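You operate a simulated robot arm through the tools that you are given. There is no shell and no other tool. Be economical: measure what you need, move in short steps, check, and stop when the job is done.

The job below is to be done with a simulated two-armed robot. You get a single attempt, and the scene is never put back.

TASK
Let the burnt pan soak, tip it out, then hold it still and scrub it clean.
Fine: wait till the crust pales; tip it into the basin by the washer; scrub on the draining board with the pink brush dipped in the suds; brush back. Set down upright: pink brush. What is to be rubbed or washed off counts as gone when no trace of it is left.

It is judged by the outcome, as a careful person would: the job done as asked, and still so three seconds after it is handed in. It fails if anything else is knocked over, pushed out of place, dropped, spilled or broken.

THE ROBOT
Two 7-joint arms with two-finger parallel grippers on one trunk, on a base that drives. Base frame: it is fixed to the floor where the robot stands at the start and does not move with it; the origin is under the middle of the robot, x ahead of it, y to its left, z up; the surface under the hand at the start is at about z = 0.75. Lengths are in m, angles in rad, forces in N, time in s.
The left shoulder is at the start at [0.07, 0.133, 1.251], the right one opposite. With the tool pointing down near the work surface each hand reaches from about 0.1 to 0.6 m from the robot's upright axis, wherever it stands, measured 20 degrees to its own side. Places, roughly: basin by the washer [0.6, -0.2, 0.8]; blue tap lever [0.8, -0.5, 1.4]; draining board [0.5, 0.2, 0.9]; pink brush (7x7x9 cm) [0.3, -0.4, 0.9]; red tap lever [0.8, -0.3, 1.4]. Payload 1.57 kg a hand.
The tool frame of a hand sits at the grasp point between the pads (the TCP): z along the fingers, y along the line on which they close. The tips reach 0.03 m beyond it. Largest opening 0.08 m; finger width 0.017, thickness 0.012; the body of the gripper, 0.04 by 0.082 m, starts 0.08 m behind the TCP.
Orientation is told as [roll, pitch, yaw] about the base's x, y, z axes, in that order, counted from this pose: with the fingers straight down and closing along the base's y, the tool's x points along the base's -x, its y along +y and its z along -z.

THE INTERFACE
- The arms move only by the tool move_arm. It takes "left_series", "right_series" or both (then of equal length, played together; a hand with none holds still); each is a list of rows, each a list of 7 numbers: the turn, a rotation vector about the tool's x, y, z in rad, then the shift along the tool's x, y, z in m, then the finger opening in m, from 0 to 0.08. In form: [[rx, ry, rz, x, y, z, grip], ...]. A call has 1 to 8 rows; each row is the pose to reach, as a shift and turn from the pose commanded when the call began, along the tool's axes at that moment. Rows are played at 5 a second. More than 0.05 m and 0.15 rad between two rows, or a gripper value outside its range, and nothing of the call is played. Where a pose cannot be reached the arm comes as near as it can. A force on the tool above 40 N (or 10 N above the force at the start of the call, whichever is more), or a blocked arm, ends the call early, and 0.2 s more pass. The fingers move at their own pace (about 0.153 m/s each) and stop on an object; they squeeze with about 23 N. The grip force told is the motor's: it shows also when the fingers shut on nothing. Time passes only in rows, and 0.2 s behind the last, so rows that repeat a pose let the fingers close. It gives the time, the measured TCP pose, the force on the tool (base axes), the opening and the grip force at its end, in the units of the frame above (readings bear some noise), with the torque about the TCP (base axes, N m) and any sound that the robot's microphone picked up.
- Cameras (640 x 400 px; columns grow to the right, rows downward): "scene" is now at [0.1342, 0.0013, 1.4647]; the picture's right is [0.01, -1.00, -0.00], its down [-0.71, -0.01, -0.71] and it looks along [0.71, 0.01, -0.71] (base axes); focal length 253 px, centre (320, 200). "left" rides on the left gripper at [0.072, 0.007, -0.122] in its tool frame; the picture's right is [-0.09, 1.00, 0.00], its down [-0.84, -0.08, -0.54] and it looks along [-0.54, -0.05, 0.84] (tool axes); focal length 238 px, centre (320, 200). "right" rides on the right gripper at [0.072, -0.007, -0.122] in its tool frame; the picture's right is [0.09, 1.00, 0.00], its down [-0.84, 0.08, -0.54] and it looks along [-0.54, 0.05, 0.84] (tool axes); focal length 238 px, centre (320, 200). There is no depth. A picture from a camera that has moved, and an enlarged one, comes with that camera's place and axes in the base frame and with its lens.
- capture(camera): a new picture of that camera. It takes no simulated time.
- slide_trunk(by): slides the trunk up (or, below 0, down) by that many m; the arms and the scene camera ride with it, the base frame stays. It gives what a move gives, with no picture.
- base_move(legs): drives the robot by 1 to 6 legs, each [ahead, left, turn to the left] in m, m and rad, along the robot's own axes; the way and the turn of a leg run together, so that a leg with both is an arc; at most 1.5 m and 3.142 rad a leg. The arms and the cameras ride along, it lands a little off, and it stops where it bumps. It gives what a move gives.
- head_to(pan, tilt): turns the head with the scene camera to pan (to the left, within 1.501 rad either way) and tilt (down, from -0.506 to 1.204), counted from straight ahead of the robot. It gives what a move gives.
- enlarge(camera, box): a new picture of the part [left, top, right, bottom] of that camera's present view, enlarged. It takes no simulated time.
- sign_off(): hands the job in; it is judged then, once.

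Go step by step. Nothing tells you exact positions but the pictures and the camera data: compare them with the known pose of the tool, close in by small moves and look again before you grip or let go. The budget is 120 turns and 88 pictures, counting those below and the enlarged ones. Unless the task says otherwise, let go and move clear before handing in, and close with one line.

The tools are called after "Emit:" as a command line: name --argument value ..., lists and objects as JSON in quotes. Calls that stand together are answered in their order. move_arm: Moves the arms, as the interface text tells. Its arguments: {"type":"object","properties":{"left_series":{"type":"array"},"right_series":{"type":"array"}},"required":[]} The other tools are called the same way: slide_trunk (by) slides the trunk up or down; base_move (legs) drives the base; head_to (pan, tilt) turns the head that bears the scene camera; capture (camera) takes a picture; enlarge (camera, box) takes an enlarged picture of a part of a camera's view; sign_off () hands the job in.

At the start:

```text
time: 0.0
left_position: [0.4158, 0.1964, 1.2668]
left_tcp_rot: [0.0, 0.0, 0.001]
left_force: [0.2, -0.3, 1.1]
left_wrist_torque: [0.04, -0.03, -0.03]
left_width: 0.08
left_grip_force: 0.2
right_position: [0.4013, -0.2015, 1.1865]
right_tcp_rot: [0.0, -0.001, -0.001]
right_force: [-0.2, 0.9, -0.6]
right_wrist_torque: [0.05, 0.03, 0.03]
right_width: 0.0799
right_grip_force: 0.0
trunk travel left (down, up): [-0.825, 0.115]
robot x, y, heading: [0.0043, 0.0025, -0.001]
head pan, tilt: [0.009, 0.784]
```

scene: 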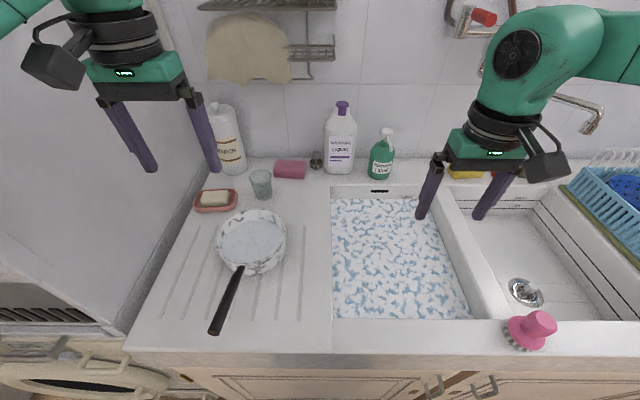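
right: 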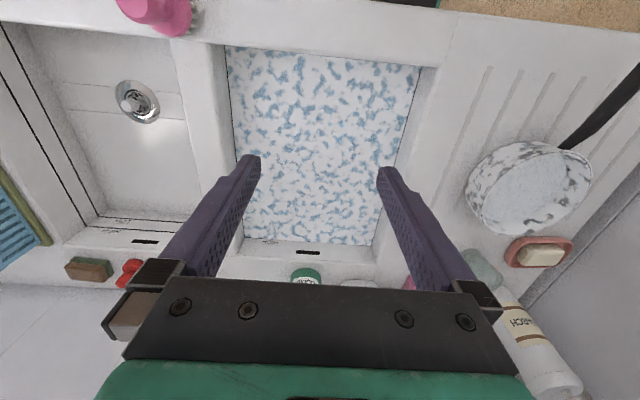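
left: 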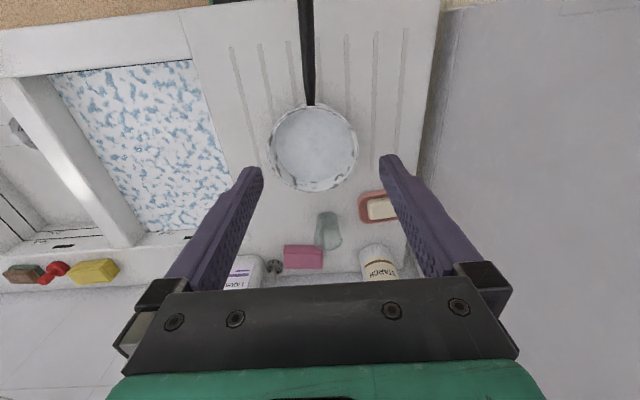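

I see the pan soaking on the draining board, the suds basin beside it, and the pink brush on the front right ledge. I'll look closer at the pan and the brush first.

Emit:
enlarge --camera "scene" --box '[180, 180, 340, 340]'

Emit:
enlarge --camera "scene" --box '[460, 270, 600, 370]'

Emit:
enlarge --camera "left" --box '[220, 0, 420, 240]'

```text
2.50 times, centred on (260, 260) of scene
camera zoom: at [0.1342, 0.0013, 1.4647], right [0.01, -1.0, 0.0], down [-0.71, -0.01, -0.71], along [0.71, 0.01, -0.71], focal length 633 px, centre (470, 50)
```

zoom: 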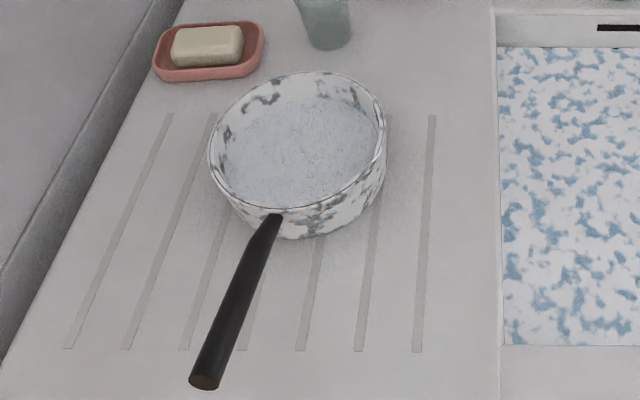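

```text
4.00 times, centred on (530, 320) of scene
camera zoom: at [0.1342, 0.0013, 1.4647], right [0.01, -1.0, 0.0], down [-0.71, -0.01, -0.71], along [0.71, 0.01, -0.71], focal length 1013 px, centre (-520, -280)
```

zoom: 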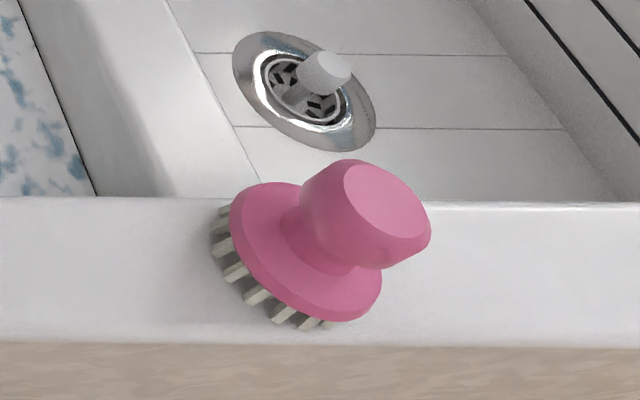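

```text
1.67 times, centred on (320, 120) of left
camera zoom: at [0.3442, 0.2031, 1.3893], right [0.09, 1.0, 0.0], down [0.84, -0.08, 0.54], along [0.54, -0.05, -0.84], focal length 397 px, centre (320, 333)
```

zoom: 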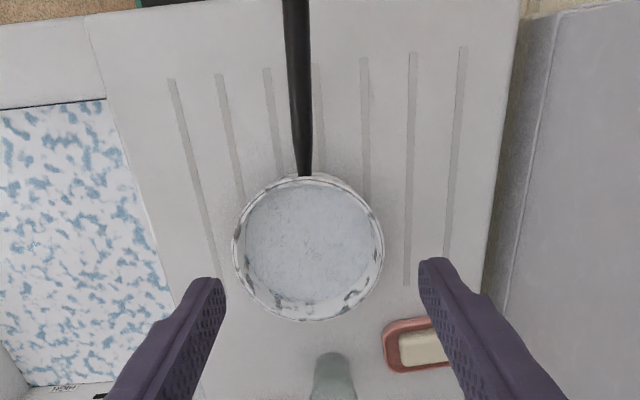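

The pan (rim about 0.97 high, centre near [0.50, 0.17]) is full, with its handle pointing toward me near y 0.19. The board is at z≈0.905. I'll lower the left hand over the handle root, stop above it, and look.

Emit:
move_arm --left_series '[[0, 0, 0, 0.004, -0.003, 0.05, 0.08], [0, 0, 0, 0.008, -0.006, 0.1, 0.08], [0, 0, 0, 0.012, -0.009, 0.15, 0.08], [0, 0, 0, 0.016, -0.012, 0.2, 0.08], [0, 0, 0, 0.016, -0.012, 0.23, 0.06]]'

Emit:
capture --camera "left"

Emit:
capture --camera "scene"

```text
refused: row 1 steps farther than a row can; nothing moved
```

```text
81 pictures are left
camera left: at [0.3442, 0.2031, 1.3893], right [0.09, 1.0, 0.0], down [0.84, -0.08, 0.54], along [0.54, -0.05, -0.84], focal length 238 px, centre (320, 200)
```

left: 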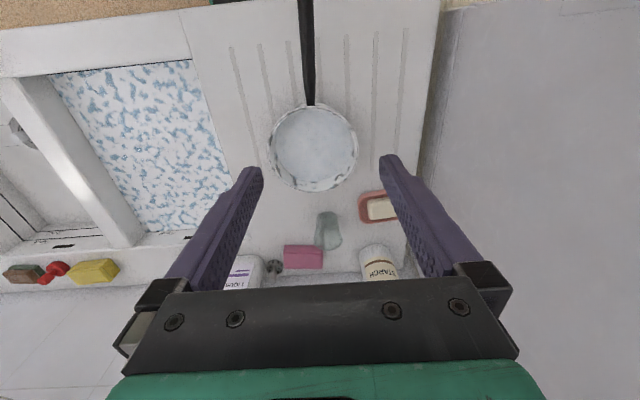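

```text
80 pictures are left
camera scene: at [0.1342, 0.0013, 1.4647], right [0.01, -1.0, 0.0], down [-0.71, -0.01, -0.71], along [0.71, 0.01, -0.71], focal length 253 px, centre (320, 200)
```

scene: 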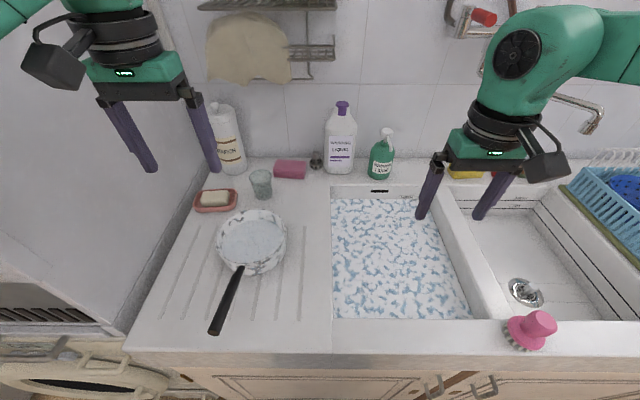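

Nothing moved: the step was slightly too long. I'll repeat it with shorter steps.

Emit:
move_arm --left_series '[[0, 0, 0, 0.004, -0.003, 0.045, 0.08], [0, 0, 0, 0.008, -0.006, 0.09, 0.08], [0, 0, 0, 0.012, -0.009, 0.135, 0.08], [0, 0, 0, 0.016, -0.012, 0.18, 0.08], [0, 0, 0, 0.016, -0.012, 0.22, 0.06]]'

Emit:
capture --camera "left"

Emit:
enlarge --camera "scene" --box '[180, 180, 340, 340]'

```text
time: 1.2
left_position: [0.3992, 0.1858, 1.0467]
left_tcp_rot: [-0.002, -0.003, 0.003]
left_force: [0.2, 0.0, -0.3]
left_wrist_torque: [-0.01, 0.02, 0.0]
left_width: 0.0601
left_grip_force: 0.0
right_position: [0.4023, -0.2005, 1.1865]
right_tcp_rot: [-0.002, 0.0, 0.0]
right_force: [0.7, 0.6, -0.3]
right_wrist_torque: [-0.01, 0.01, 0.01]
right_width: 0.0798
right_grip_force: 0.0
trunk travel left (down, up): [-0.825, 0.115]
robot x, y, heading: [-0.0005, 0.0018, -0.003]
head pan, tilt: [0.009, 0.784]
```

```text
79 pictures are left
camera left: at [0.328, 0.1928, 1.1693], right [0.09, 1.0, 0.0], down [0.84, -0.07, 0.54], along [0.54, -0.05, -0.84], focal length 238 px, centre (320, 200)
```

left: 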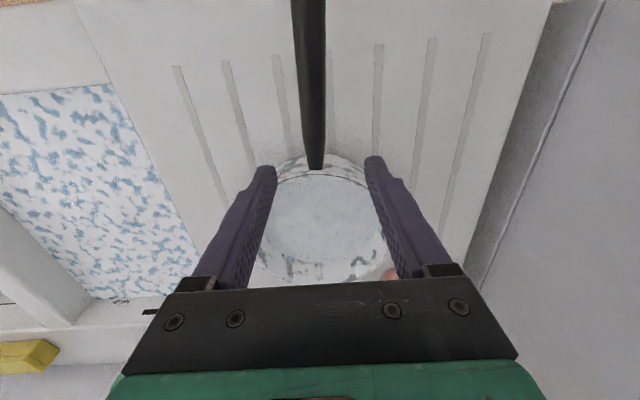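

```text
2.50 times, centred on (260, 260) of scene
camera zoom: at [0.1347, 0.0019, 1.4647], right [0.01, -1.0, 0.0], down [-0.71, -0.01, -0.71], along [0.71, 0.01, -0.71], focal length 633 px, centre (470, 50)
```

zoom: 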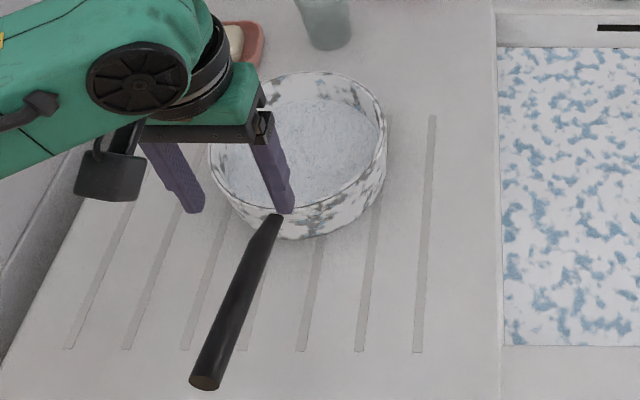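

The hand is centred over the handle root. I'll go down to handle height at x≈0.40 without closing and check the view.

Emit:
move_arm --left_series '[[0, 0, 0, 0, -0.001, 0.04, 0.06], [0, 0, 0, 0.0, -0.002, 0.075, 0.06], [0, 0, 0, 0.0, -0.002, 0.09, 0.06]]'

Emit:
capture --camera "left"

Emit:
enlarge --camera "scene" --box '[180, 180, 340, 340]'

```text
time: 2.0
left_position: [0.3996, 0.1829, 0.9582]
left_tcp_rot: [0.0, 0.001, 0.003]
left_force: [-0.2, -0.7, -0.6]
left_wrist_torque: [-0.03, -0.04, -0.05]
left_width: 0.06
left_grip_force: 0.1
right_position: [0.4008, -0.2012, 1.1864]
right_tcp_rot: [0.001, -0.001, 0.0]
right_force: [0.7, 0.1, -0.5]
right_wrist_torque: [-0.01, -0.02, -0.01]
right_width: 0.0802
right_grip_force: 0.1
trunk travel left (down, up): [-0.825, 0.115]
robot x, y, heading: [0.0007, -0.0002, 0.002]
head pan, tilt: [0.009, 0.784]
```

```text
77 pictures are left
camera left: at [0.3281, 0.1896, 1.0801], right [0.09, 1.0, 0.0], down [0.84, -0.08, 0.54], along [0.54, -0.05, -0.84], focal length 238 px, centre (320, 200)
```

left: 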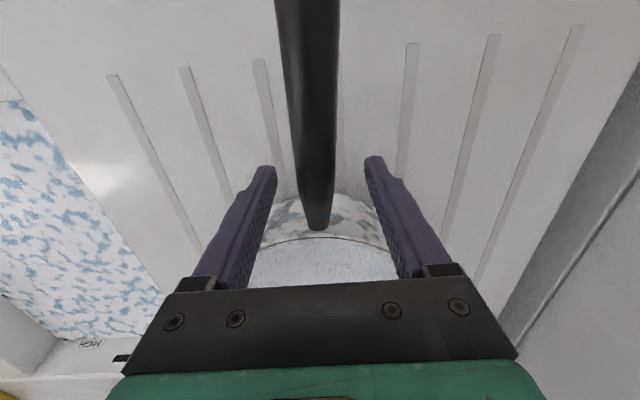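

```text
2.50 times, centred on (260, 260) of scene
camera zoom: at [0.1339, 0.0011, 1.4647], right [0.01, -1.0, 0.0], down [-0.71, -0.01, -0.71], along [0.71, 0.01, -0.71], focal length 633 px, centre (470, 50)
```

zoom: 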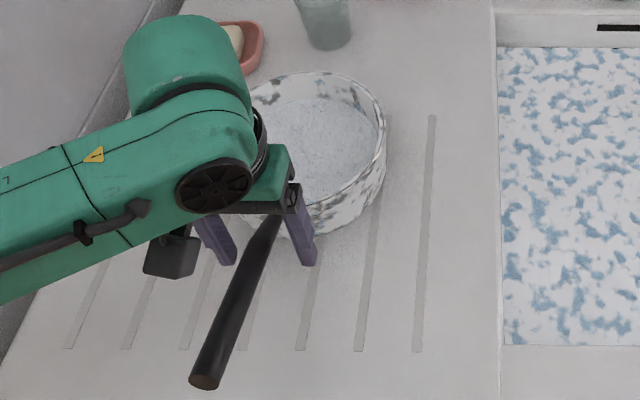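

The handle runs between the pads at the right height. I'll close on it and hold a moment while the soak goes on.

Emit:
move_arm --left_series '[[0, 0, 0, 0, 0, 0.003, 0.04], [0, 0, 0, 0, 0, 0.003, 0.0], [0, 0, 0, 0, 0, 0.003, 0.0], [0, 0, 0, 0, 0, 0.003, 0.0], [0, 0, 0, 0, 0, 0.003, 0.0], [0, 0, 0, 0, 0, 0.003, 0.0], [0, 0, 0, 0, 0, 0.003, 0.0], [0, 0, 0, 0, 0, 0.003, 0.0]]'

Emit:
enlarge --camera "right" --box '[440, 100, 640, 260]'

```text
time: 3.8
left_position: [0.399, 0.1823, 0.9566]
left_tcp_rot: [-0.001, 0.001, 0.001]
left_force: [1.7, -0.5, 1.3]
left_wrist_torque: [-0.03, -0.14, 0.04]
left_width: 0.0207
left_grip_force: 22.5
right_position: [0.4018, -0.2012, 1.1855]
right_tcp_rot: [0.0, 0.001, 0.001]
right_force: [0.2, 0.5, -0.8]
right_wrist_torque: [0.02, -0.03, -0.01]
right_width: 0.08
right_grip_force: 0.0
trunk travel left (down, up): [-0.825, 0.115]
robot x, y, heading: [0.0011, -0.0016, -0.001]
head pan, tilt: [0.009, 0.784]
```

```text
2.50 times, centred on (540, 180) of right
camera zoom: at [0.3308, -0.209, 1.3093], right [-0.09, 1.0, 0.0], down [0.84, 0.08, 0.54], along [0.54, 0.05, -0.84], focal length 596 px, centre (-230, 250)
```

zoom: 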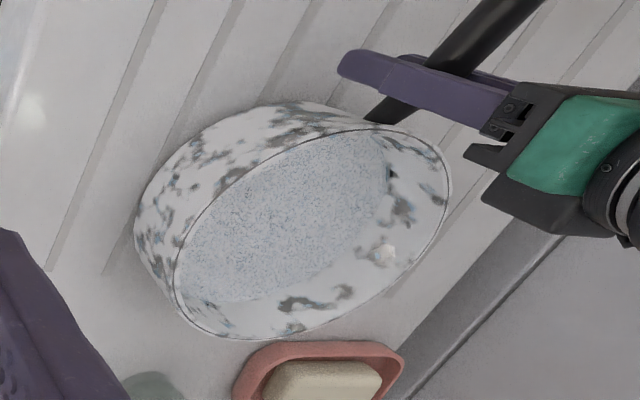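

The handle is gripped firmly (opening 21 mm). I'll look into the pan to judge the crust's colour before anything else.

Emit:
enlarge --camera "right" --box '[490, 138, 590, 238]'

```text
4.00 times, centred on (540, 188) of right
camera zoom: at [0.3308, -0.209, 1.3093], right [-0.09, 1.0, 0.0], down [0.84, 0.08, 0.54], along [0.54, 0.05, -0.84], focal length 953 px, centre (-560, 248)
```

zoom: 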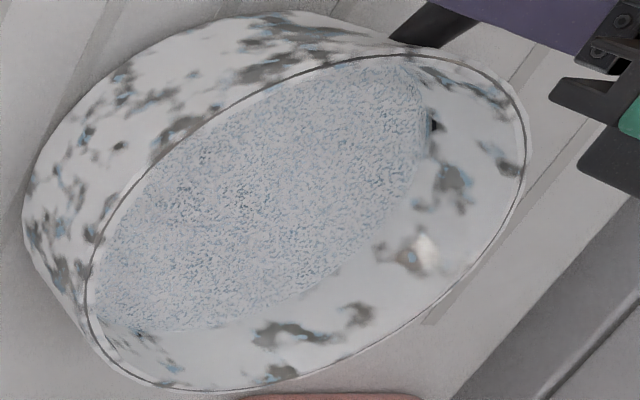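

The water hides most of the bottom, showing grey-blue. I'll bring the right hand's camera nearer while time passes, then compare.

Emit:
move_arm --right_series '[[0, 0, 0, 0, 0.04, 0, 0.08], [0, 0, 0, 0, 0.08, 0, 0.08], [0, 0, 0, 0, 0.12, 0, 0.08], [0, 0, 0, 0, 0.16, 0, 0.08], [0, 0, 0, 0, 0.18, 0, 0.08], [0, 0, 0, 0, 0.18, 0, 0.08], [0, 0, 0, 0, 0.18, 0, 0.08], [0, 0, 0, 0, 0.18, 0, 0.08]]'

Emit:
capture --camera "right"

```text
time: 5.6
left_position: [0.3993, 0.1833, 0.9556]
left_tcp_rot: [-0.001, 0.001, 0.001]
left_force: [-0.8, -1.5, -0.2]
left_wrist_torque: [0.02, 0.15, -0.12]
left_width: 0.0156
left_grip_force: 22.9
right_position: [0.3862, -0.0527, 1.184]
right_tcp_rot: [0.001, 0.0, 0.0]
right_force: [0.0, 0.4, 0.9]
right_wrist_torque: [-0.04, 0.02, -0.01]
right_width: 0.0798
right_grip_force: 0.1
right hand out of reach, approached as far as the arm can: row 4, 5, 6, 7, 8
trunk travel left (down, up): [-0.825, 0.115]
robot x, y, heading: [-0.0043, 0.0019, 0.001]
head pan, tilt: [0.009, 0.784]
```

```text
73 pictures are left
camera right: at [0.3148, -0.0606, 1.3083], right [-0.09, 1.0, 0.0], down [0.84, 0.08, 0.54], along [0.54, 0.05, -0.84], focal length 238 px, centre (320, 200)
```

right: 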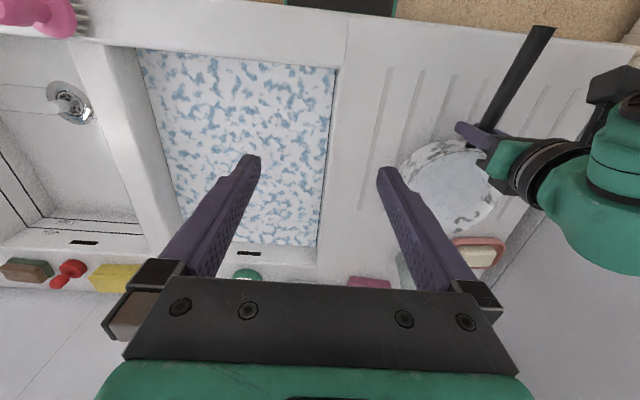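

The left opening shrank from 21 to 16 mm, so I'll check the grip. The right hand's reach also ends near y≈-0.05 here, so the base will have to shift later.

Emit:
enlarge --camera "right" --box '[380, 80, 580, 240]'

Emit:
capture --camera "left"

```text
2.50 times, centred on (480, 160) of right
camera zoom: at [0.3148, -0.0606, 1.3083], right [-0.09, 1.0, 0.0], down [0.84, 0.08, 0.54], along [0.54, 0.05, -0.84], focal length 596 px, centre (-80, 300)
```

zoom: 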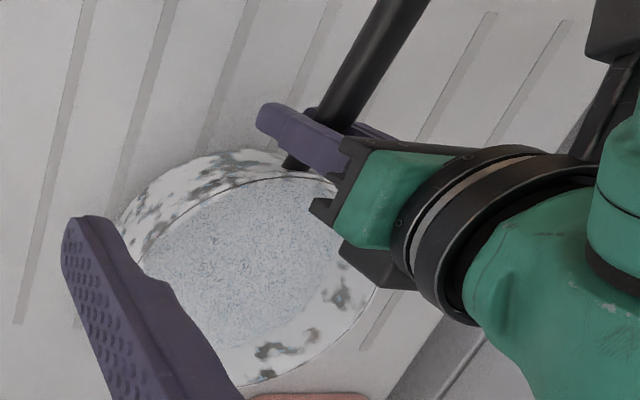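

```text
71 pictures are left
camera left: at [0.3279, 0.1891, 1.0771], right [0.09, 1.0, 0.0], down [0.84, -0.08, 0.54], along [0.54, -0.05, -0.84], focal length 238 px, centre (320, 200)
```

left: 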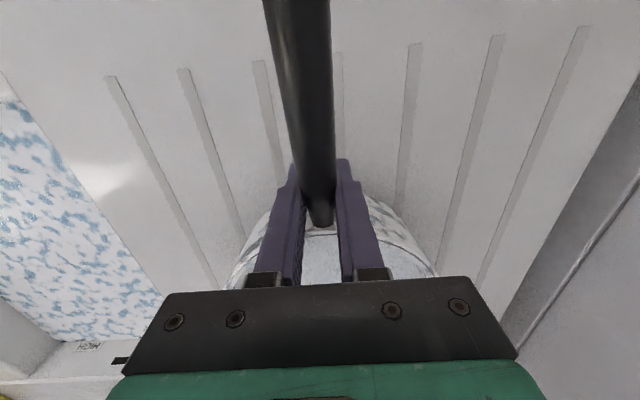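

The handle sits squarely between the pads, so the grip holds. While it soaks I'll test the right hand's crosswise reach lower and farther ahead.

Emit:
move_arm --right_series '[[0, 0, 0, -0.03, 0, 0.02, 0.08], [0, 0, 0, -0.06, 0, 0.04, 0.08], [0, 0, 0, -0.09, 0, 0.06, 0.08], [0, 0, 0, -0.11, 0, 0.08, 0.08], [0, 0, 0, -0.11, 0, 0.1, 0.08], [0, 0, 0, -0.11, 0, 0.1, 0.08], [0, 0, 0, -0.11, 0, 0.1, 0.08], [0, 0, 0, -0.11, 0, 0.1, 0.08]]'

Emit:
enlarge --camera "right" --box '[380, 80, 580, 240]'

```text
time: 7.4
left_position: [0.4014, 0.1823, 0.9552]
left_tcp_rot: [-0.002, 0.0, 0.002]
left_force: [0.0, 0.9, 0.0]
left_wrist_torque: [0.07, 0.07, 0.03]
left_width: 0.0157
left_grip_force: 22.7
right_position: [0.4626, -0.0945, 1.0919]
right_tcp_rot: [0.003, 0.001, 0.0]
right_force: [0.5, 0.0, -0.4]
right_wrist_torque: [-0.01, 0.02, 0.04]
right_width: 0.0804
right_grip_force: 0.0
right hand out of reach, approached as far as the arm can: row 1, 2, 3, 4, 5, 6, 7, 8
trunk travel left (down, up): [-0.825, 0.115]
robot x, y, heading: [-0.002, -0.0008, 0.003]
head pan, tilt: [0.009, 0.784]
```

```text
2.50 times, centred on (480, 160) of right
camera zoom: at [0.3909, -0.1017, 1.2154], right [-0.09, 1.0, 0.0], down [0.84, 0.08, 0.54], along [0.54, 0.05, -0.84], focal length 596 px, centre (-80, 300)
```

zoom: 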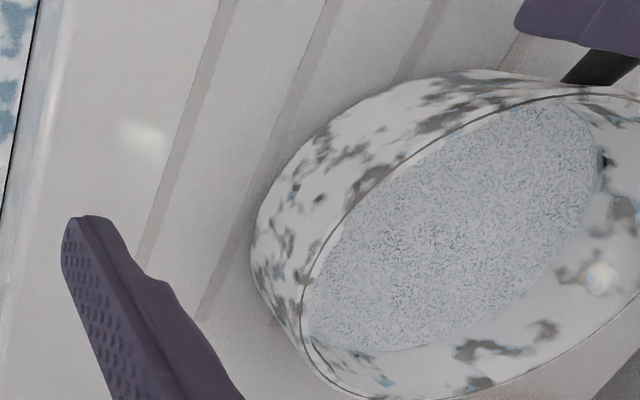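

The right hand works only from about 10° outward on its own side, which I'll plan for. Now I'll just let time pass and compare the same view again.

Emit:
move_arm --left_series '[[0, 0, 0, 0, 0, 0, 0], [0, 0, 0, 0, 0, 0, 0], [0, 0, 0, 0, 0, 0, 0], [0, 0, 0, 0, 0, 0, 0], [0, 0, 0, 0, 0, 0, 0], [0, 0, 0, 0, 0, 0, 0], [0, 0, 0, 0, 0, 0, 0], [0, 0, 0, 0, 0, 0, 0]]'

Emit:
move_arm --left_series '[[0, 0, 0, 0, 0, 0, 0], [0, 0, 0, 0, 0, 0, 0], [0, 0, 0, 0, 0, 0, 0], [0, 0, 0, 0, 0, 0, 0], [0, 0, 0, 0, 0, 0, 0], [0, 0, 0, 0, 0, 0, 0], [0, 0, 0, 0, 0, 0, 0], [0, 0, 0, 0, 0, 0, 0]]'

Emit:
move_arm --left_series '[[0, 0, 0, 0, 0, 0, 0], [0, 0, 0, 0, 0, 0, 0], [0, 0, 0, 0, 0, 0, 0], [0, 0, 0, 0, 0, 0, 0], [0, 0, 0, 0, 0, 0, 0], [0, 0, 0, 0, 0, 0, 0], [0, 0, 0, 0, 0, 0, 0], [0, 0, 0, 0, 0, 0, 0]]'

Emit:
enlarge --camera "right" --box '[380, 80, 580, 240]'

```text
time: 9.2
left_position: [0.4009, 0.1825, 0.955]
left_tcp_rot: [-0.001, 0.0, 0.001]
left_force: [1.2, 1.3, -0.2]
left_wrist_torque: [-0.01, -0.07, 0.02]
left_width: 0.0154
left_grip_force: 23.6
right_position: [0.4644, -0.0935, 1.0918]
right_tcp_rot: [0.001, -0.002, 0.001]
right_force: [-0.2, 0.4, -0.1]
right_wrist_torque: [0.02, -0.04, 0.0]
right_width: 0.08
right_grip_force: 0.1
trunk travel left (down, up): [-0.825, 0.115]
robot x, y, heading: [0.0013, 0.0001, 0.002]
head pan, tilt: [0.009, 0.784]
```

```text
time: 11.0
left_position: [0.4006, 0.1826, 0.9552]
left_tcp_rot: [-0.001, 0.001, 0.001]
left_force: [2.8, 1.0, 1.0]
left_wrist_torque: [0.08, 0.08, 0.03]
left_width: 0.0157
left_grip_force: 22.9
right_position: [0.4622, -0.0945, 1.092]
right_tcp_rot: [0.003, 0.0, 0.0]
right_force: [0.0, -0.4, -0.2]
right_wrist_torque: [0.01, -0.01, 0.0]
right_width: 0.0801
right_grip_force: 0.0
trunk travel left (down, up): [-0.825, 0.115]
robot x, y, heading: [0.0031, -0.0005, 0.0]
head pan, tilt: [0.009, 0.784]
```

```text
time: 12.8
left_position: [0.4005, 0.1834, 0.9552]
left_tcp_rot: [-0.004, -0.003, 0.0]
left_force: [2.8, 1.9, 2.7]
left_wrist_torque: [-0.04, 0.06, 0.08]
left_width: 0.0156
left_grip_force: 23.1
right_position: [0.4626, -0.0941, 1.0924]
right_tcp_rot: [0.002, 0.0, 0.0]
right_force: [-0.2, -0.7, -0.8]
right_wrist_torque: [0.01, -0.02, -0.02]
right_width: 0.0801
right_grip_force: 0.1
trunk travel left (down, up): [-0.825, 0.115]
robot x, y, heading: [0.0026, 0.0028, -0.003]
head pan, tilt: [0.009, 0.784]
```

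```text
2.50 times, centred on (480, 160) of right
camera zoom: at [0.3909, -0.1017, 1.2155], right [-0.09, 1.0, 0.0], down [0.84, 0.08, 0.54], along [0.54, 0.05, -0.84], focal length 596 px, centre (-80, 300)
```

zoom: 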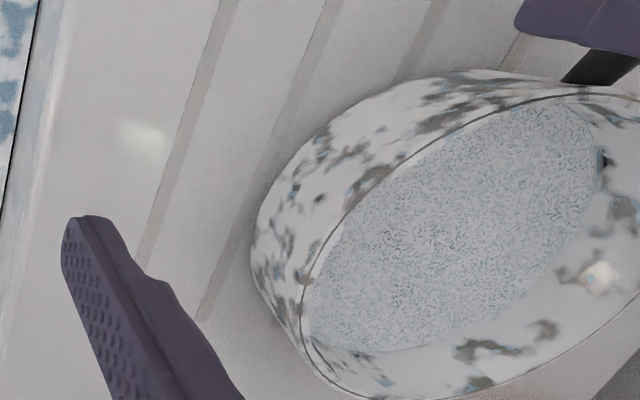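

No clear change yet. I'll test the grip with a small lift of 1.5 cm, which doesn't disturb the soak, and look for pitching.

Emit:
move_arm --left_series '[[0, 0, 0, 0, 0, -0.003, 0], [0, 0, 0, 0, 0, -0.006, 0], [0, 0, 0, 0, 0, -0.01, 0], [0, 0, 0, 0, 0, -0.015, 0], [0, 0, 0, 0, 0, -0.015, 0]]'

Emit:
enlarge --camera "right" --box '[380, 80, 580, 240]'

```text
time: 14.0
left_position: [0.4005, 0.1819, 0.9678]
left_tcp_rot: [-0.002, 0.0, 0.0]
left_force: [0.3, -0.3, -9.4]
left_wrist_torque: [-0.02, 0.55, 0.02]
left_width: 0.0156
left_grip_force: 23.2
right_position: [0.4631, -0.0942, 1.0915]
right_tcp_rot: [-0.002, 0.001, 0.0]
right_force: [-0.1, -0.6, -0.6]
right_wrist_torque: [0.01, -0.01, 0.0]
right_width: 0.0801
right_grip_force: 0.1
trunk travel left (down, up): [-0.825, 0.115]
robot x, y, heading: [-0.0004, -0.002, -0.005]
head pan, tilt: [0.009, 0.784]
```

```text
2.50 times, centred on (480, 160) of right
camera zoom: at [0.3916, -0.1014, 1.2152], right [-0.09, 1.0, 0.0], down [0.84, 0.08, 0.54], along [0.54, 0.05, -0.84], focal length 596 px, centre (-80, 300)
```

zoom: 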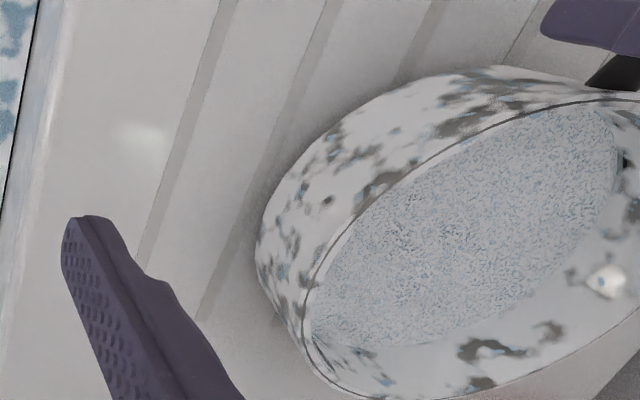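

The pan pitched a little: the lift was 9.4 N and the far edge stayed low. I'll set it back down and regrip right against the wall and lower, so the fingertips brace the wall below the handle.

Emit:
move_arm --left_series '[[0, 0, 0, 0, 0, 0.006, 0], [0, 0, 0, 0, 0, 0.012, 0], [0, 0, 0, 0, 0, 0.016, 0], [0, 0, 0, 0, 0, 0.016, 0.03], [0, 0, 0, 0, 0, 0.016, 0.03], [0, 0, 0, 0, 0, 0.027, 0.03], [0, 0, 0, 0, 0, 0.027, 0.03]]'

Emit:
capture --camera "left"

Emit:
enlarge --camera "right" --box '[380, 80, 580, 240]'

```text
time: 15.6
left_position: [0.3996, 0.1826, 0.9429]
left_tcp_rot: [-0.001, 0.0, 0.0]
left_force: [0.1, -0.1, 0.4]
left_wrist_torque: [-0.02, 0.04, -0.01]
left_width: 0.0301
left_grip_force: 0.1
right_position: [0.462, -0.0934, 1.0917]
right_tcp_rot: [0.003, -0.001, 0.0]
right_force: [0.6, -0.3, 0.2]
right_wrist_torque: [0.04, 0.03, -0.05]
right_width: 0.0799
right_grip_force: 0.2
trunk travel left (down, up): [-0.825, 0.115]
robot x, y, heading: [0.0005, -0.004, -0.001]
head pan, tilt: [0.009, 0.784]
```

```text
67 pictures are left
camera left: at [0.3282, 0.189, 1.0643], right [0.09, 1.0, 0.0], down [0.84, -0.08, 0.54], along [0.54, -0.05, -0.84], focal length 238 px, centre (320, 200)
```

left: 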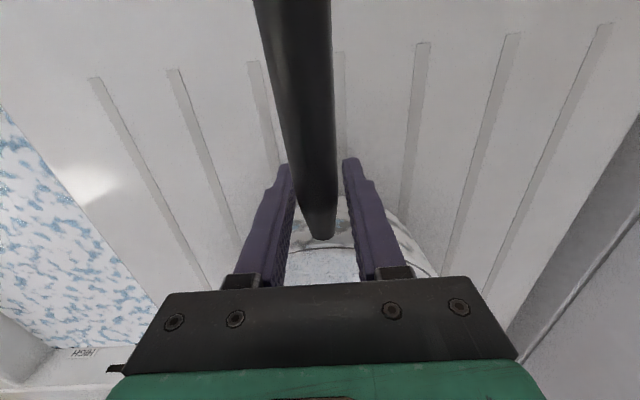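

```text
2.50 times, centred on (480, 160) of right
camera zoom: at [0.3906, -0.102, 1.2155], right [-0.09, 1.0, 0.0], down [0.84, 0.08, 0.54], along [0.54, 0.05, -0.84], focal length 596 px, centre (-80, 300)
```

zoom: 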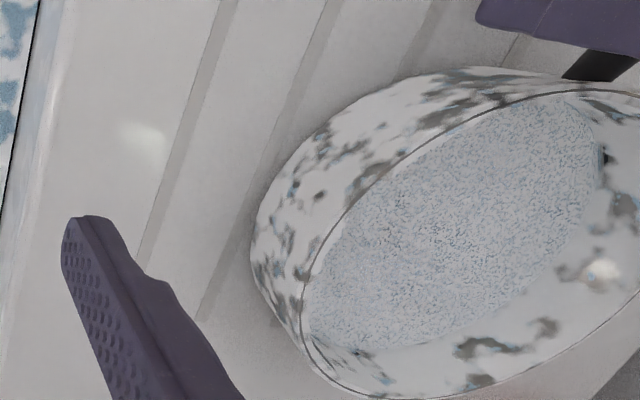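

The pan is down safely. Now I'll edge forward until the fingers touch the wall.

Emit:
move_arm --left_series '[[0, 0, 0, -0.004, 0, 0.002, 0.03], [0, 0, 0, -0.008, 0, 0.002, 0.03], [0, 0, 0, -0.011, 0, 0.002, 0.03]]'

Emit:
enlarge --camera "right" --box '[440, 60, 640, 200]'

```text
time: 16.4
left_position: [0.4113, 0.1822, 0.9409]
left_tcp_rot: [-0.001, 0.0, 0.002]
left_force: [0.1, 0.1, 0.5]
left_wrist_torque: [-0.01, 0.02, 0.01]
left_width: 0.0302
left_grip_force: 0.0
right_position: [0.461, -0.0952, 1.0916]
right_tcp_rot: [0.001, 0.001, 0.0]
right_force: [-0.4, -0.1, -1.1]
right_wrist_torque: [0.02, 0.04, -0.04]
right_width: 0.0803
right_grip_force: 0.1
trunk travel left (down, up): [-0.825, 0.115]
robot x, y, heading: [0.0011, 0.0013, -0.003]
head pan, tilt: [0.009, 0.784]
```

```text
2.86 times, centred on (540, 130) of right
camera zoom: at [0.3902, -0.102, 1.2157], right [-0.09, 1.0, 0.0], down [0.84, 0.08, 0.54], along [0.54, 0.05, -0.84], focal length 681 px, centre (-309, 400)
```

zoom: 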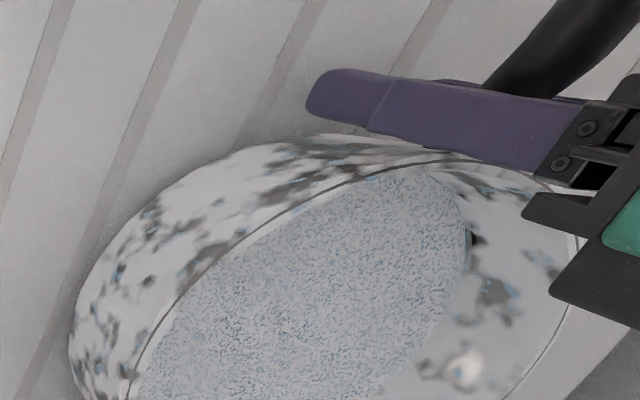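

Still a few mm of gap. I'll keep edging forward.

Emit:
move_arm --left_series '[[0, 0, 0, -0.003, 0, 0, 0.03], [0, 0, 0, -0.005, 0, 0, 0.03]]'

Emit:
enlarge --camera "right" --box '[440, 60, 640, 200]'

```text
time: 17.0
left_position: [0.4152, 0.1826, 0.9414]
left_tcp_rot: [-0.001, -0.001, 0.003]
left_force: [-0.9, 0.3, 0.1]
left_wrist_torque: [-0.02, 0.0, 0.0]
left_width: 0.03
left_grip_force: 0.1
right_position: [0.4619, -0.0952, 1.0916]
right_tcp_rot: [0.001, 0.0, 0.001]
right_force: [-1.2, 0.9, -0.2]
right_wrist_torque: [0.01, 0.0, -0.01]
right_width: 0.08
right_grip_force: 0.1
trunk travel left (down, up): [-0.825, 0.115]
robot x, y, heading: [-0.0005, 0.0022, -0.001]
head pan, tilt: [0.009, 0.784]
```

```text
2.86 times, centred on (540, 130) of right
camera zoom: at [0.3903, -0.102, 1.2157], right [-0.09, 1.0, 0.0], down [0.84, 0.08, 0.54], along [0.54, 0.05, -0.84], focal length 681 px, centre (-309, 400)
```

zoom: 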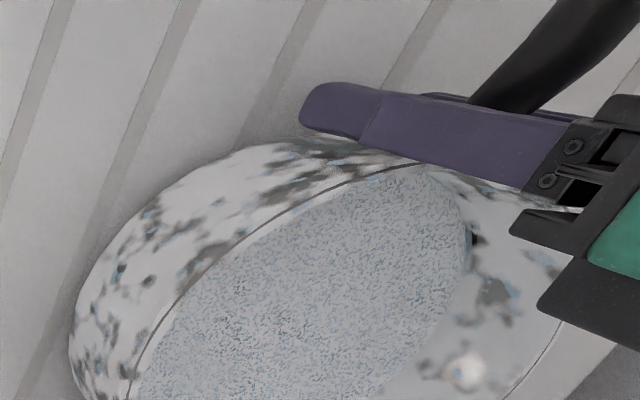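

Touching now. I'll close and lift slightly again, comparing the far edge.

Emit:
move_arm --left_series '[[0, 0, 0, -0.001, 0, 0, 0.0], [0, 0, 0, -0.001, 0, 0, 0.0], [0, 0, 0, -0.001, 0, 0, 0.0], [0, 0, 0, -0.001, 0, 0, 0.0], [0, 0, 0, -0.001, 0, -0.005, 0], [0, 0, 0, -0.001, 0, -0.01, 0], [0, 0, 0, -0.001, 0, -0.015, 0], [0, 0, 0, -0.001, 0, -0.02, 0]]'

Emit:
enlarge --camera "right" --box '[380, 80, 580, 240]'

Emit:
enlarge --camera "scene" --box '[180, 180, 340, 340]'

```text
time: 18.8
left_position: [0.4185, 0.1823, 0.9583]
left_tcp_rot: [0.0, 0.002, 0.003]
left_force: [0.0, 0.9, -9.2]
left_wrist_torque: [-0.02, 0.52, -0.01]
left_width: 0.0161
left_grip_force: 23.1
right_position: [0.4629, -0.0936, 1.0905]
right_tcp_rot: [0.0, 0.002, 0.0]
right_force: [0.8, -0.6, -0.3]
right_wrist_torque: [0.01, 0.0, 0.0]
right_width: 0.08
right_grip_force: 0.0
trunk travel left (down, up): [-0.825, 0.115]
robot x, y, heading: [-0.0018, 0.0019, 0.002]
head pan, tilt: [0.009, 0.784]
```

```text
2.50 times, centred on (480, 160) of right
camera zoom: at [0.3921, -0.1014, 1.215], right [-0.09, 1.0, 0.0], down [0.84, 0.08, 0.54], along [0.54, 0.05, -0.84], focal length 596 px, centre (-80, 300)
```

zoom: 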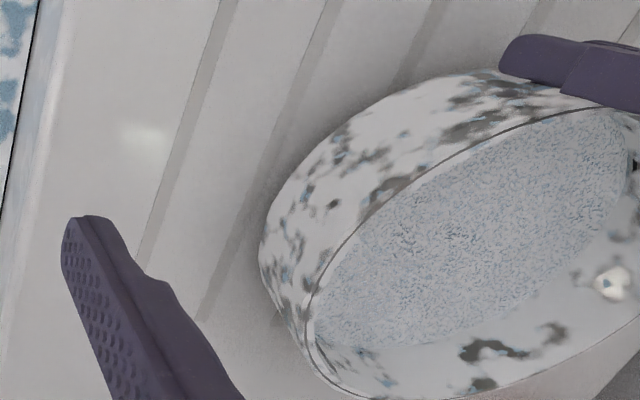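

```text
2.50 times, centred on (260, 260) of scene
camera zoom: at [0.1365, 0.0021, 1.4644], right [0.01, -1.0, 0.0], down [-0.71, -0.01, -0.71], along [0.71, 0.01, -0.71], focal length 633 px, centre (470, 50)
```

zoom: 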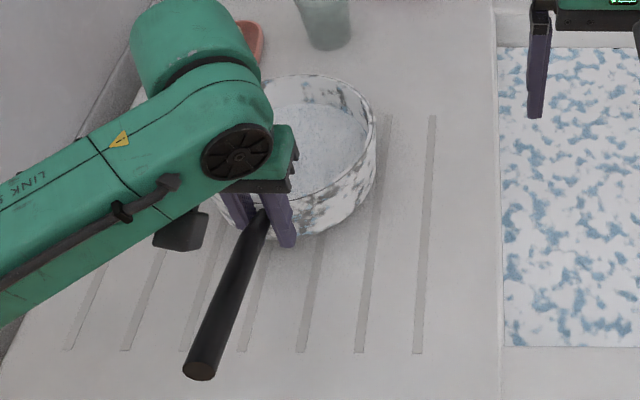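

The pan still pivots a few degrees, with the far edge still resting. The water has a good 3 cm of freeboard, so I'll lift a bit more to see whether the wall settles against the fingertips.

Emit:
move_arm --left_series '[[0, 0, 0, 0, 0, -0.004, 0], [0, 0, 0, 0, 0, -0.008, 0], [0, 0, 0, 0, 0, -0.012, 0], [0, 0, 0, 0, 0, -0.012, 0], [0, 0, 0, 0, 0, -0.012, 0]]'

Emit:
enlarge --camera "right" --box '[380, 60, 640, 240]'

```text
time: 20.0
left_position: [0.4178, 0.1834, 0.9723]
left_tcp_rot: [-0.001, 0.002, 0.001]
left_force: [-0.5, 0.1, -9.3]
left_wrist_torque: [-0.01, 0.52, 0.0]
left_width: 0.0156
left_grip_force: 22.6
right_position: [0.4648, -0.0944, 1.0924]
right_tcp_rot: [0.0, 0.0, 0.0]
right_force: [0.2, 0.2, -0.5]
right_wrist_torque: [0.01, -0.04, 0.01]
right_width: 0.0801
right_grip_force: 0.1
trunk travel left (down, up): [-0.825, 0.115]
robot x, y, heading: [0.0016, 0.0011, 0.0]
head pan, tilt: [0.009, 0.784]
```

```text
2.22 times, centred on (510, 150) of right
camera zoom: at [0.3918, -0.1014, 1.2152], right [-0.09, 1.0, 0.0], down [0.84, 0.08, 0.54], along [0.54, 0.05, -0.84], focal length 530 px, centre (-102, 311)
```

zoom: 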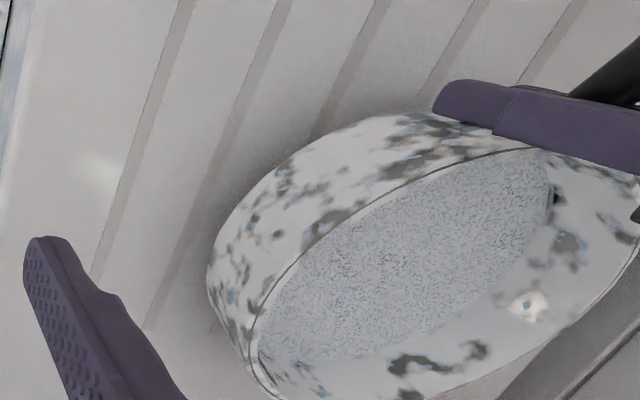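

Force and torque are constant at 9.3 N and 0.52 Nm, which suggests the pan is already free. I'll raise it 4 cm more to confirm.

Emit:
move_arm --left_series '[[0, 0, 0, 0, 0, -0.01, 0], [0, 0, 0, 0, 0, -0.02, 0], [0, 0, 0, 0, 0, -0.03, 0], [0, 0, 0, 0, 0, -0.04, 0], [0, 0, 0, 0, 0, -0.04, 0]]'

Emit:
enlarge --camera "right" --box '[380, 60, 640, 240]'

Emit:
enlarge --camera "scene" --box '[180, 180, 340, 340]'

```text
time: 21.2
left_position: [0.4176, 0.1822, 1.0116]
left_tcp_rot: [-0.001, 0.001, 0.002]
left_force: [0.2, 0.1, -9.7]
left_wrist_torque: [0.02, 0.5, 0.0]
left_width: 0.0155
left_grip_force: 22.9
right_position: [0.4631, -0.0933, 1.0916]
right_tcp_rot: [-0.001, 0.002, 0.0]
right_force: [-0.3, -0.1, 0.4]
right_wrist_torque: [0.01, -0.04, 0.04]
right_width: 0.08
right_grip_force: 0.1
trunk travel left (down, up): [-0.825, 0.115]
robot x, y, heading: [0.0005, 0.0, -0.003]
head pan, tilt: [0.009, 0.784]
```

```text
2.22 times, centred on (510, 150) of right
camera zoom: at [0.3918, -0.1014, 1.2152], right [-0.09, 1.0, 0.0], down [0.84, 0.08, 0.54], along [0.54, 0.05, -0.84], focal length 530 px, centre (-102, 311)
```

zoom: 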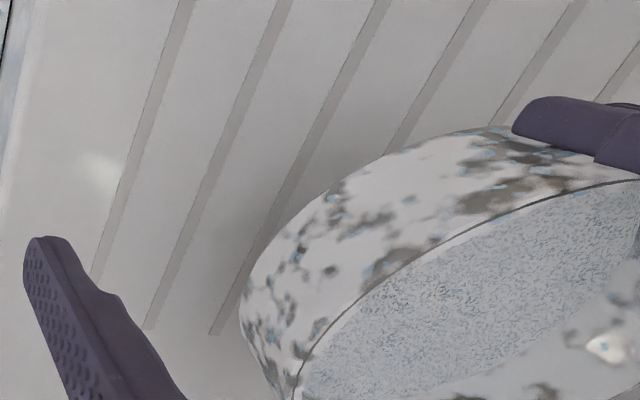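

```text
2.50 times, centred on (260, 260) of scene
camera zoom: at [0.1361, 0.0021, 1.4644], right [0.01, -1.0, 0.0], down [-0.71, -0.01, -0.71], along [0.71, 0.01, -0.71], focal length 633 px, centre (470, 50)
```

zoom: 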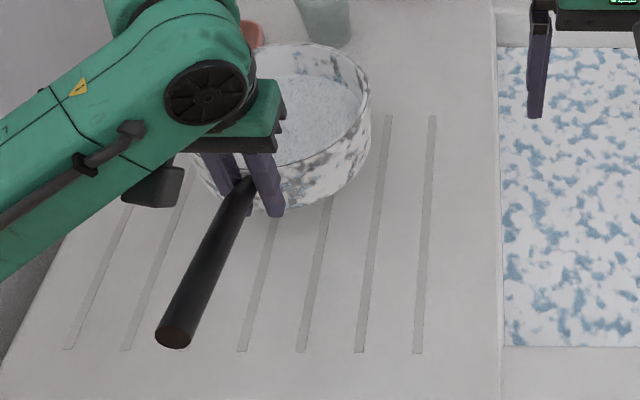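

The pan is fully lifted and holds steady. I'll tuck the right hand away, raise the pan a little, and then drive sideways so it waits over the suds basin while soaking on.

Emit:
move_arm --left_series '[[0, 0, 0, 0, 0, -0.01, 0], [0, 0, 0, 0, 0, -0.02, 0], [0, 0, 0, 0, 0, -0.03, 0], [0, 0, 0, 0, 0, -0.04, 0], [0, 0, 0, 0, 0, -0.04, 0], [0, 0, 0, 0, 0, -0.04, 0]]' --right_series '[[0, 0, 0, 0.02, -0.03, -0.02, 0.08], [0, 0, 0, 0.04, -0.06, -0.04, 0.08], [0, 0, 0, 0.06, -0.09, -0.06, 0.08], [0, 0, 0, 0.08, -0.12, -0.08, 0.08], [0, 0, 0, 0.1, -0.15, -0.1, 0.08], [0, 0, 0, 0.12, -0.18, -0.12, 0.08]]'

Emit:
base_move --legs '[[0, -0.19, 0], [0, -0.19, 0]]'

Emit:
capture --camera "scene"

Emit:
capture --camera "right"

```text
time: 22.6
left_position: [0.4174, 0.1814, 1.0526]
left_tcp_rot: [0.001, -0.001, 0.003]
left_force: [-0.1, -0.6, -9.3]
left_wrist_torque: [0.05, 0.54, -0.04]
left_width: 0.0156
left_grip_force: 22.8
right_position: [0.3426, -0.275, 1.2126]
right_tcp_rot: [0.002, 0.0, 0.0]
right_force: [1.0, 0.5, 0.3]
right_wrist_torque: [0.01, 0.01, -0.01]
right_width: 0.0799
right_grip_force: 0.0
trunk travel left (down, up): [-0.825, 0.115]
robot x, y, heading: [-0.0012, 0.0006, -0.001]
head pan, tilt: [0.009, 0.784]
```

```text
time: 25.3
left_position: [0.4184, -0.1933, 1.0509]
left_tcp_rot: [-0.002, 0.002, -0.001]
left_force: [-0.7, 0.5, -10.1]
left_wrist_torque: [0.0, 0.53, -0.01]
left_width: 0.0157
left_grip_force: 22.9
right_position: [0.3429, -0.6473, 1.2129]
right_tcp_rot: [-0.003, 0.002, -0.002]
right_force: [0.5, -0.3, 0.0]
right_wrist_torque: [-0.02, -0.01, 0.0]
right_width: 0.0799
right_grip_force: 0.0
trunk travel left (down, up): [-0.825, 0.115]
robot x, y, heading: [-0.0, -0.383, -0.0]
head pan, tilt: [0.009, 0.784]
```

```text
58 pictures are left
camera scene: at [0.1353, -0.3712, 1.4644], right [0.01, -1.0, 0.0], down [-0.71, -0.01, -0.71], along [0.71, 0.0, -0.71], focal length 253 px, centre (320, 200)
```

scene: 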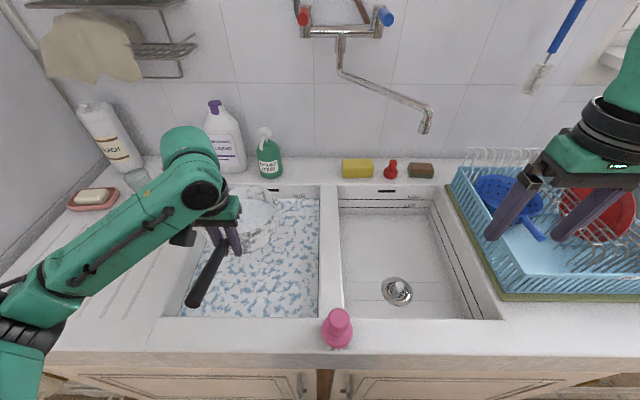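

```text
57 pictures are left
camera right: at [0.2725, -0.6553, 1.3361], right [-0.09, 1.0, 0.0], down [0.84, 0.08, 0.54], along [0.54, 0.05, -0.84], focal length 238 px, centre (320, 200)
```

right: 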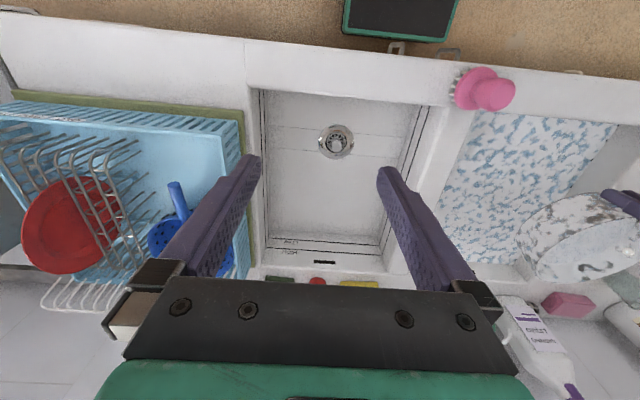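

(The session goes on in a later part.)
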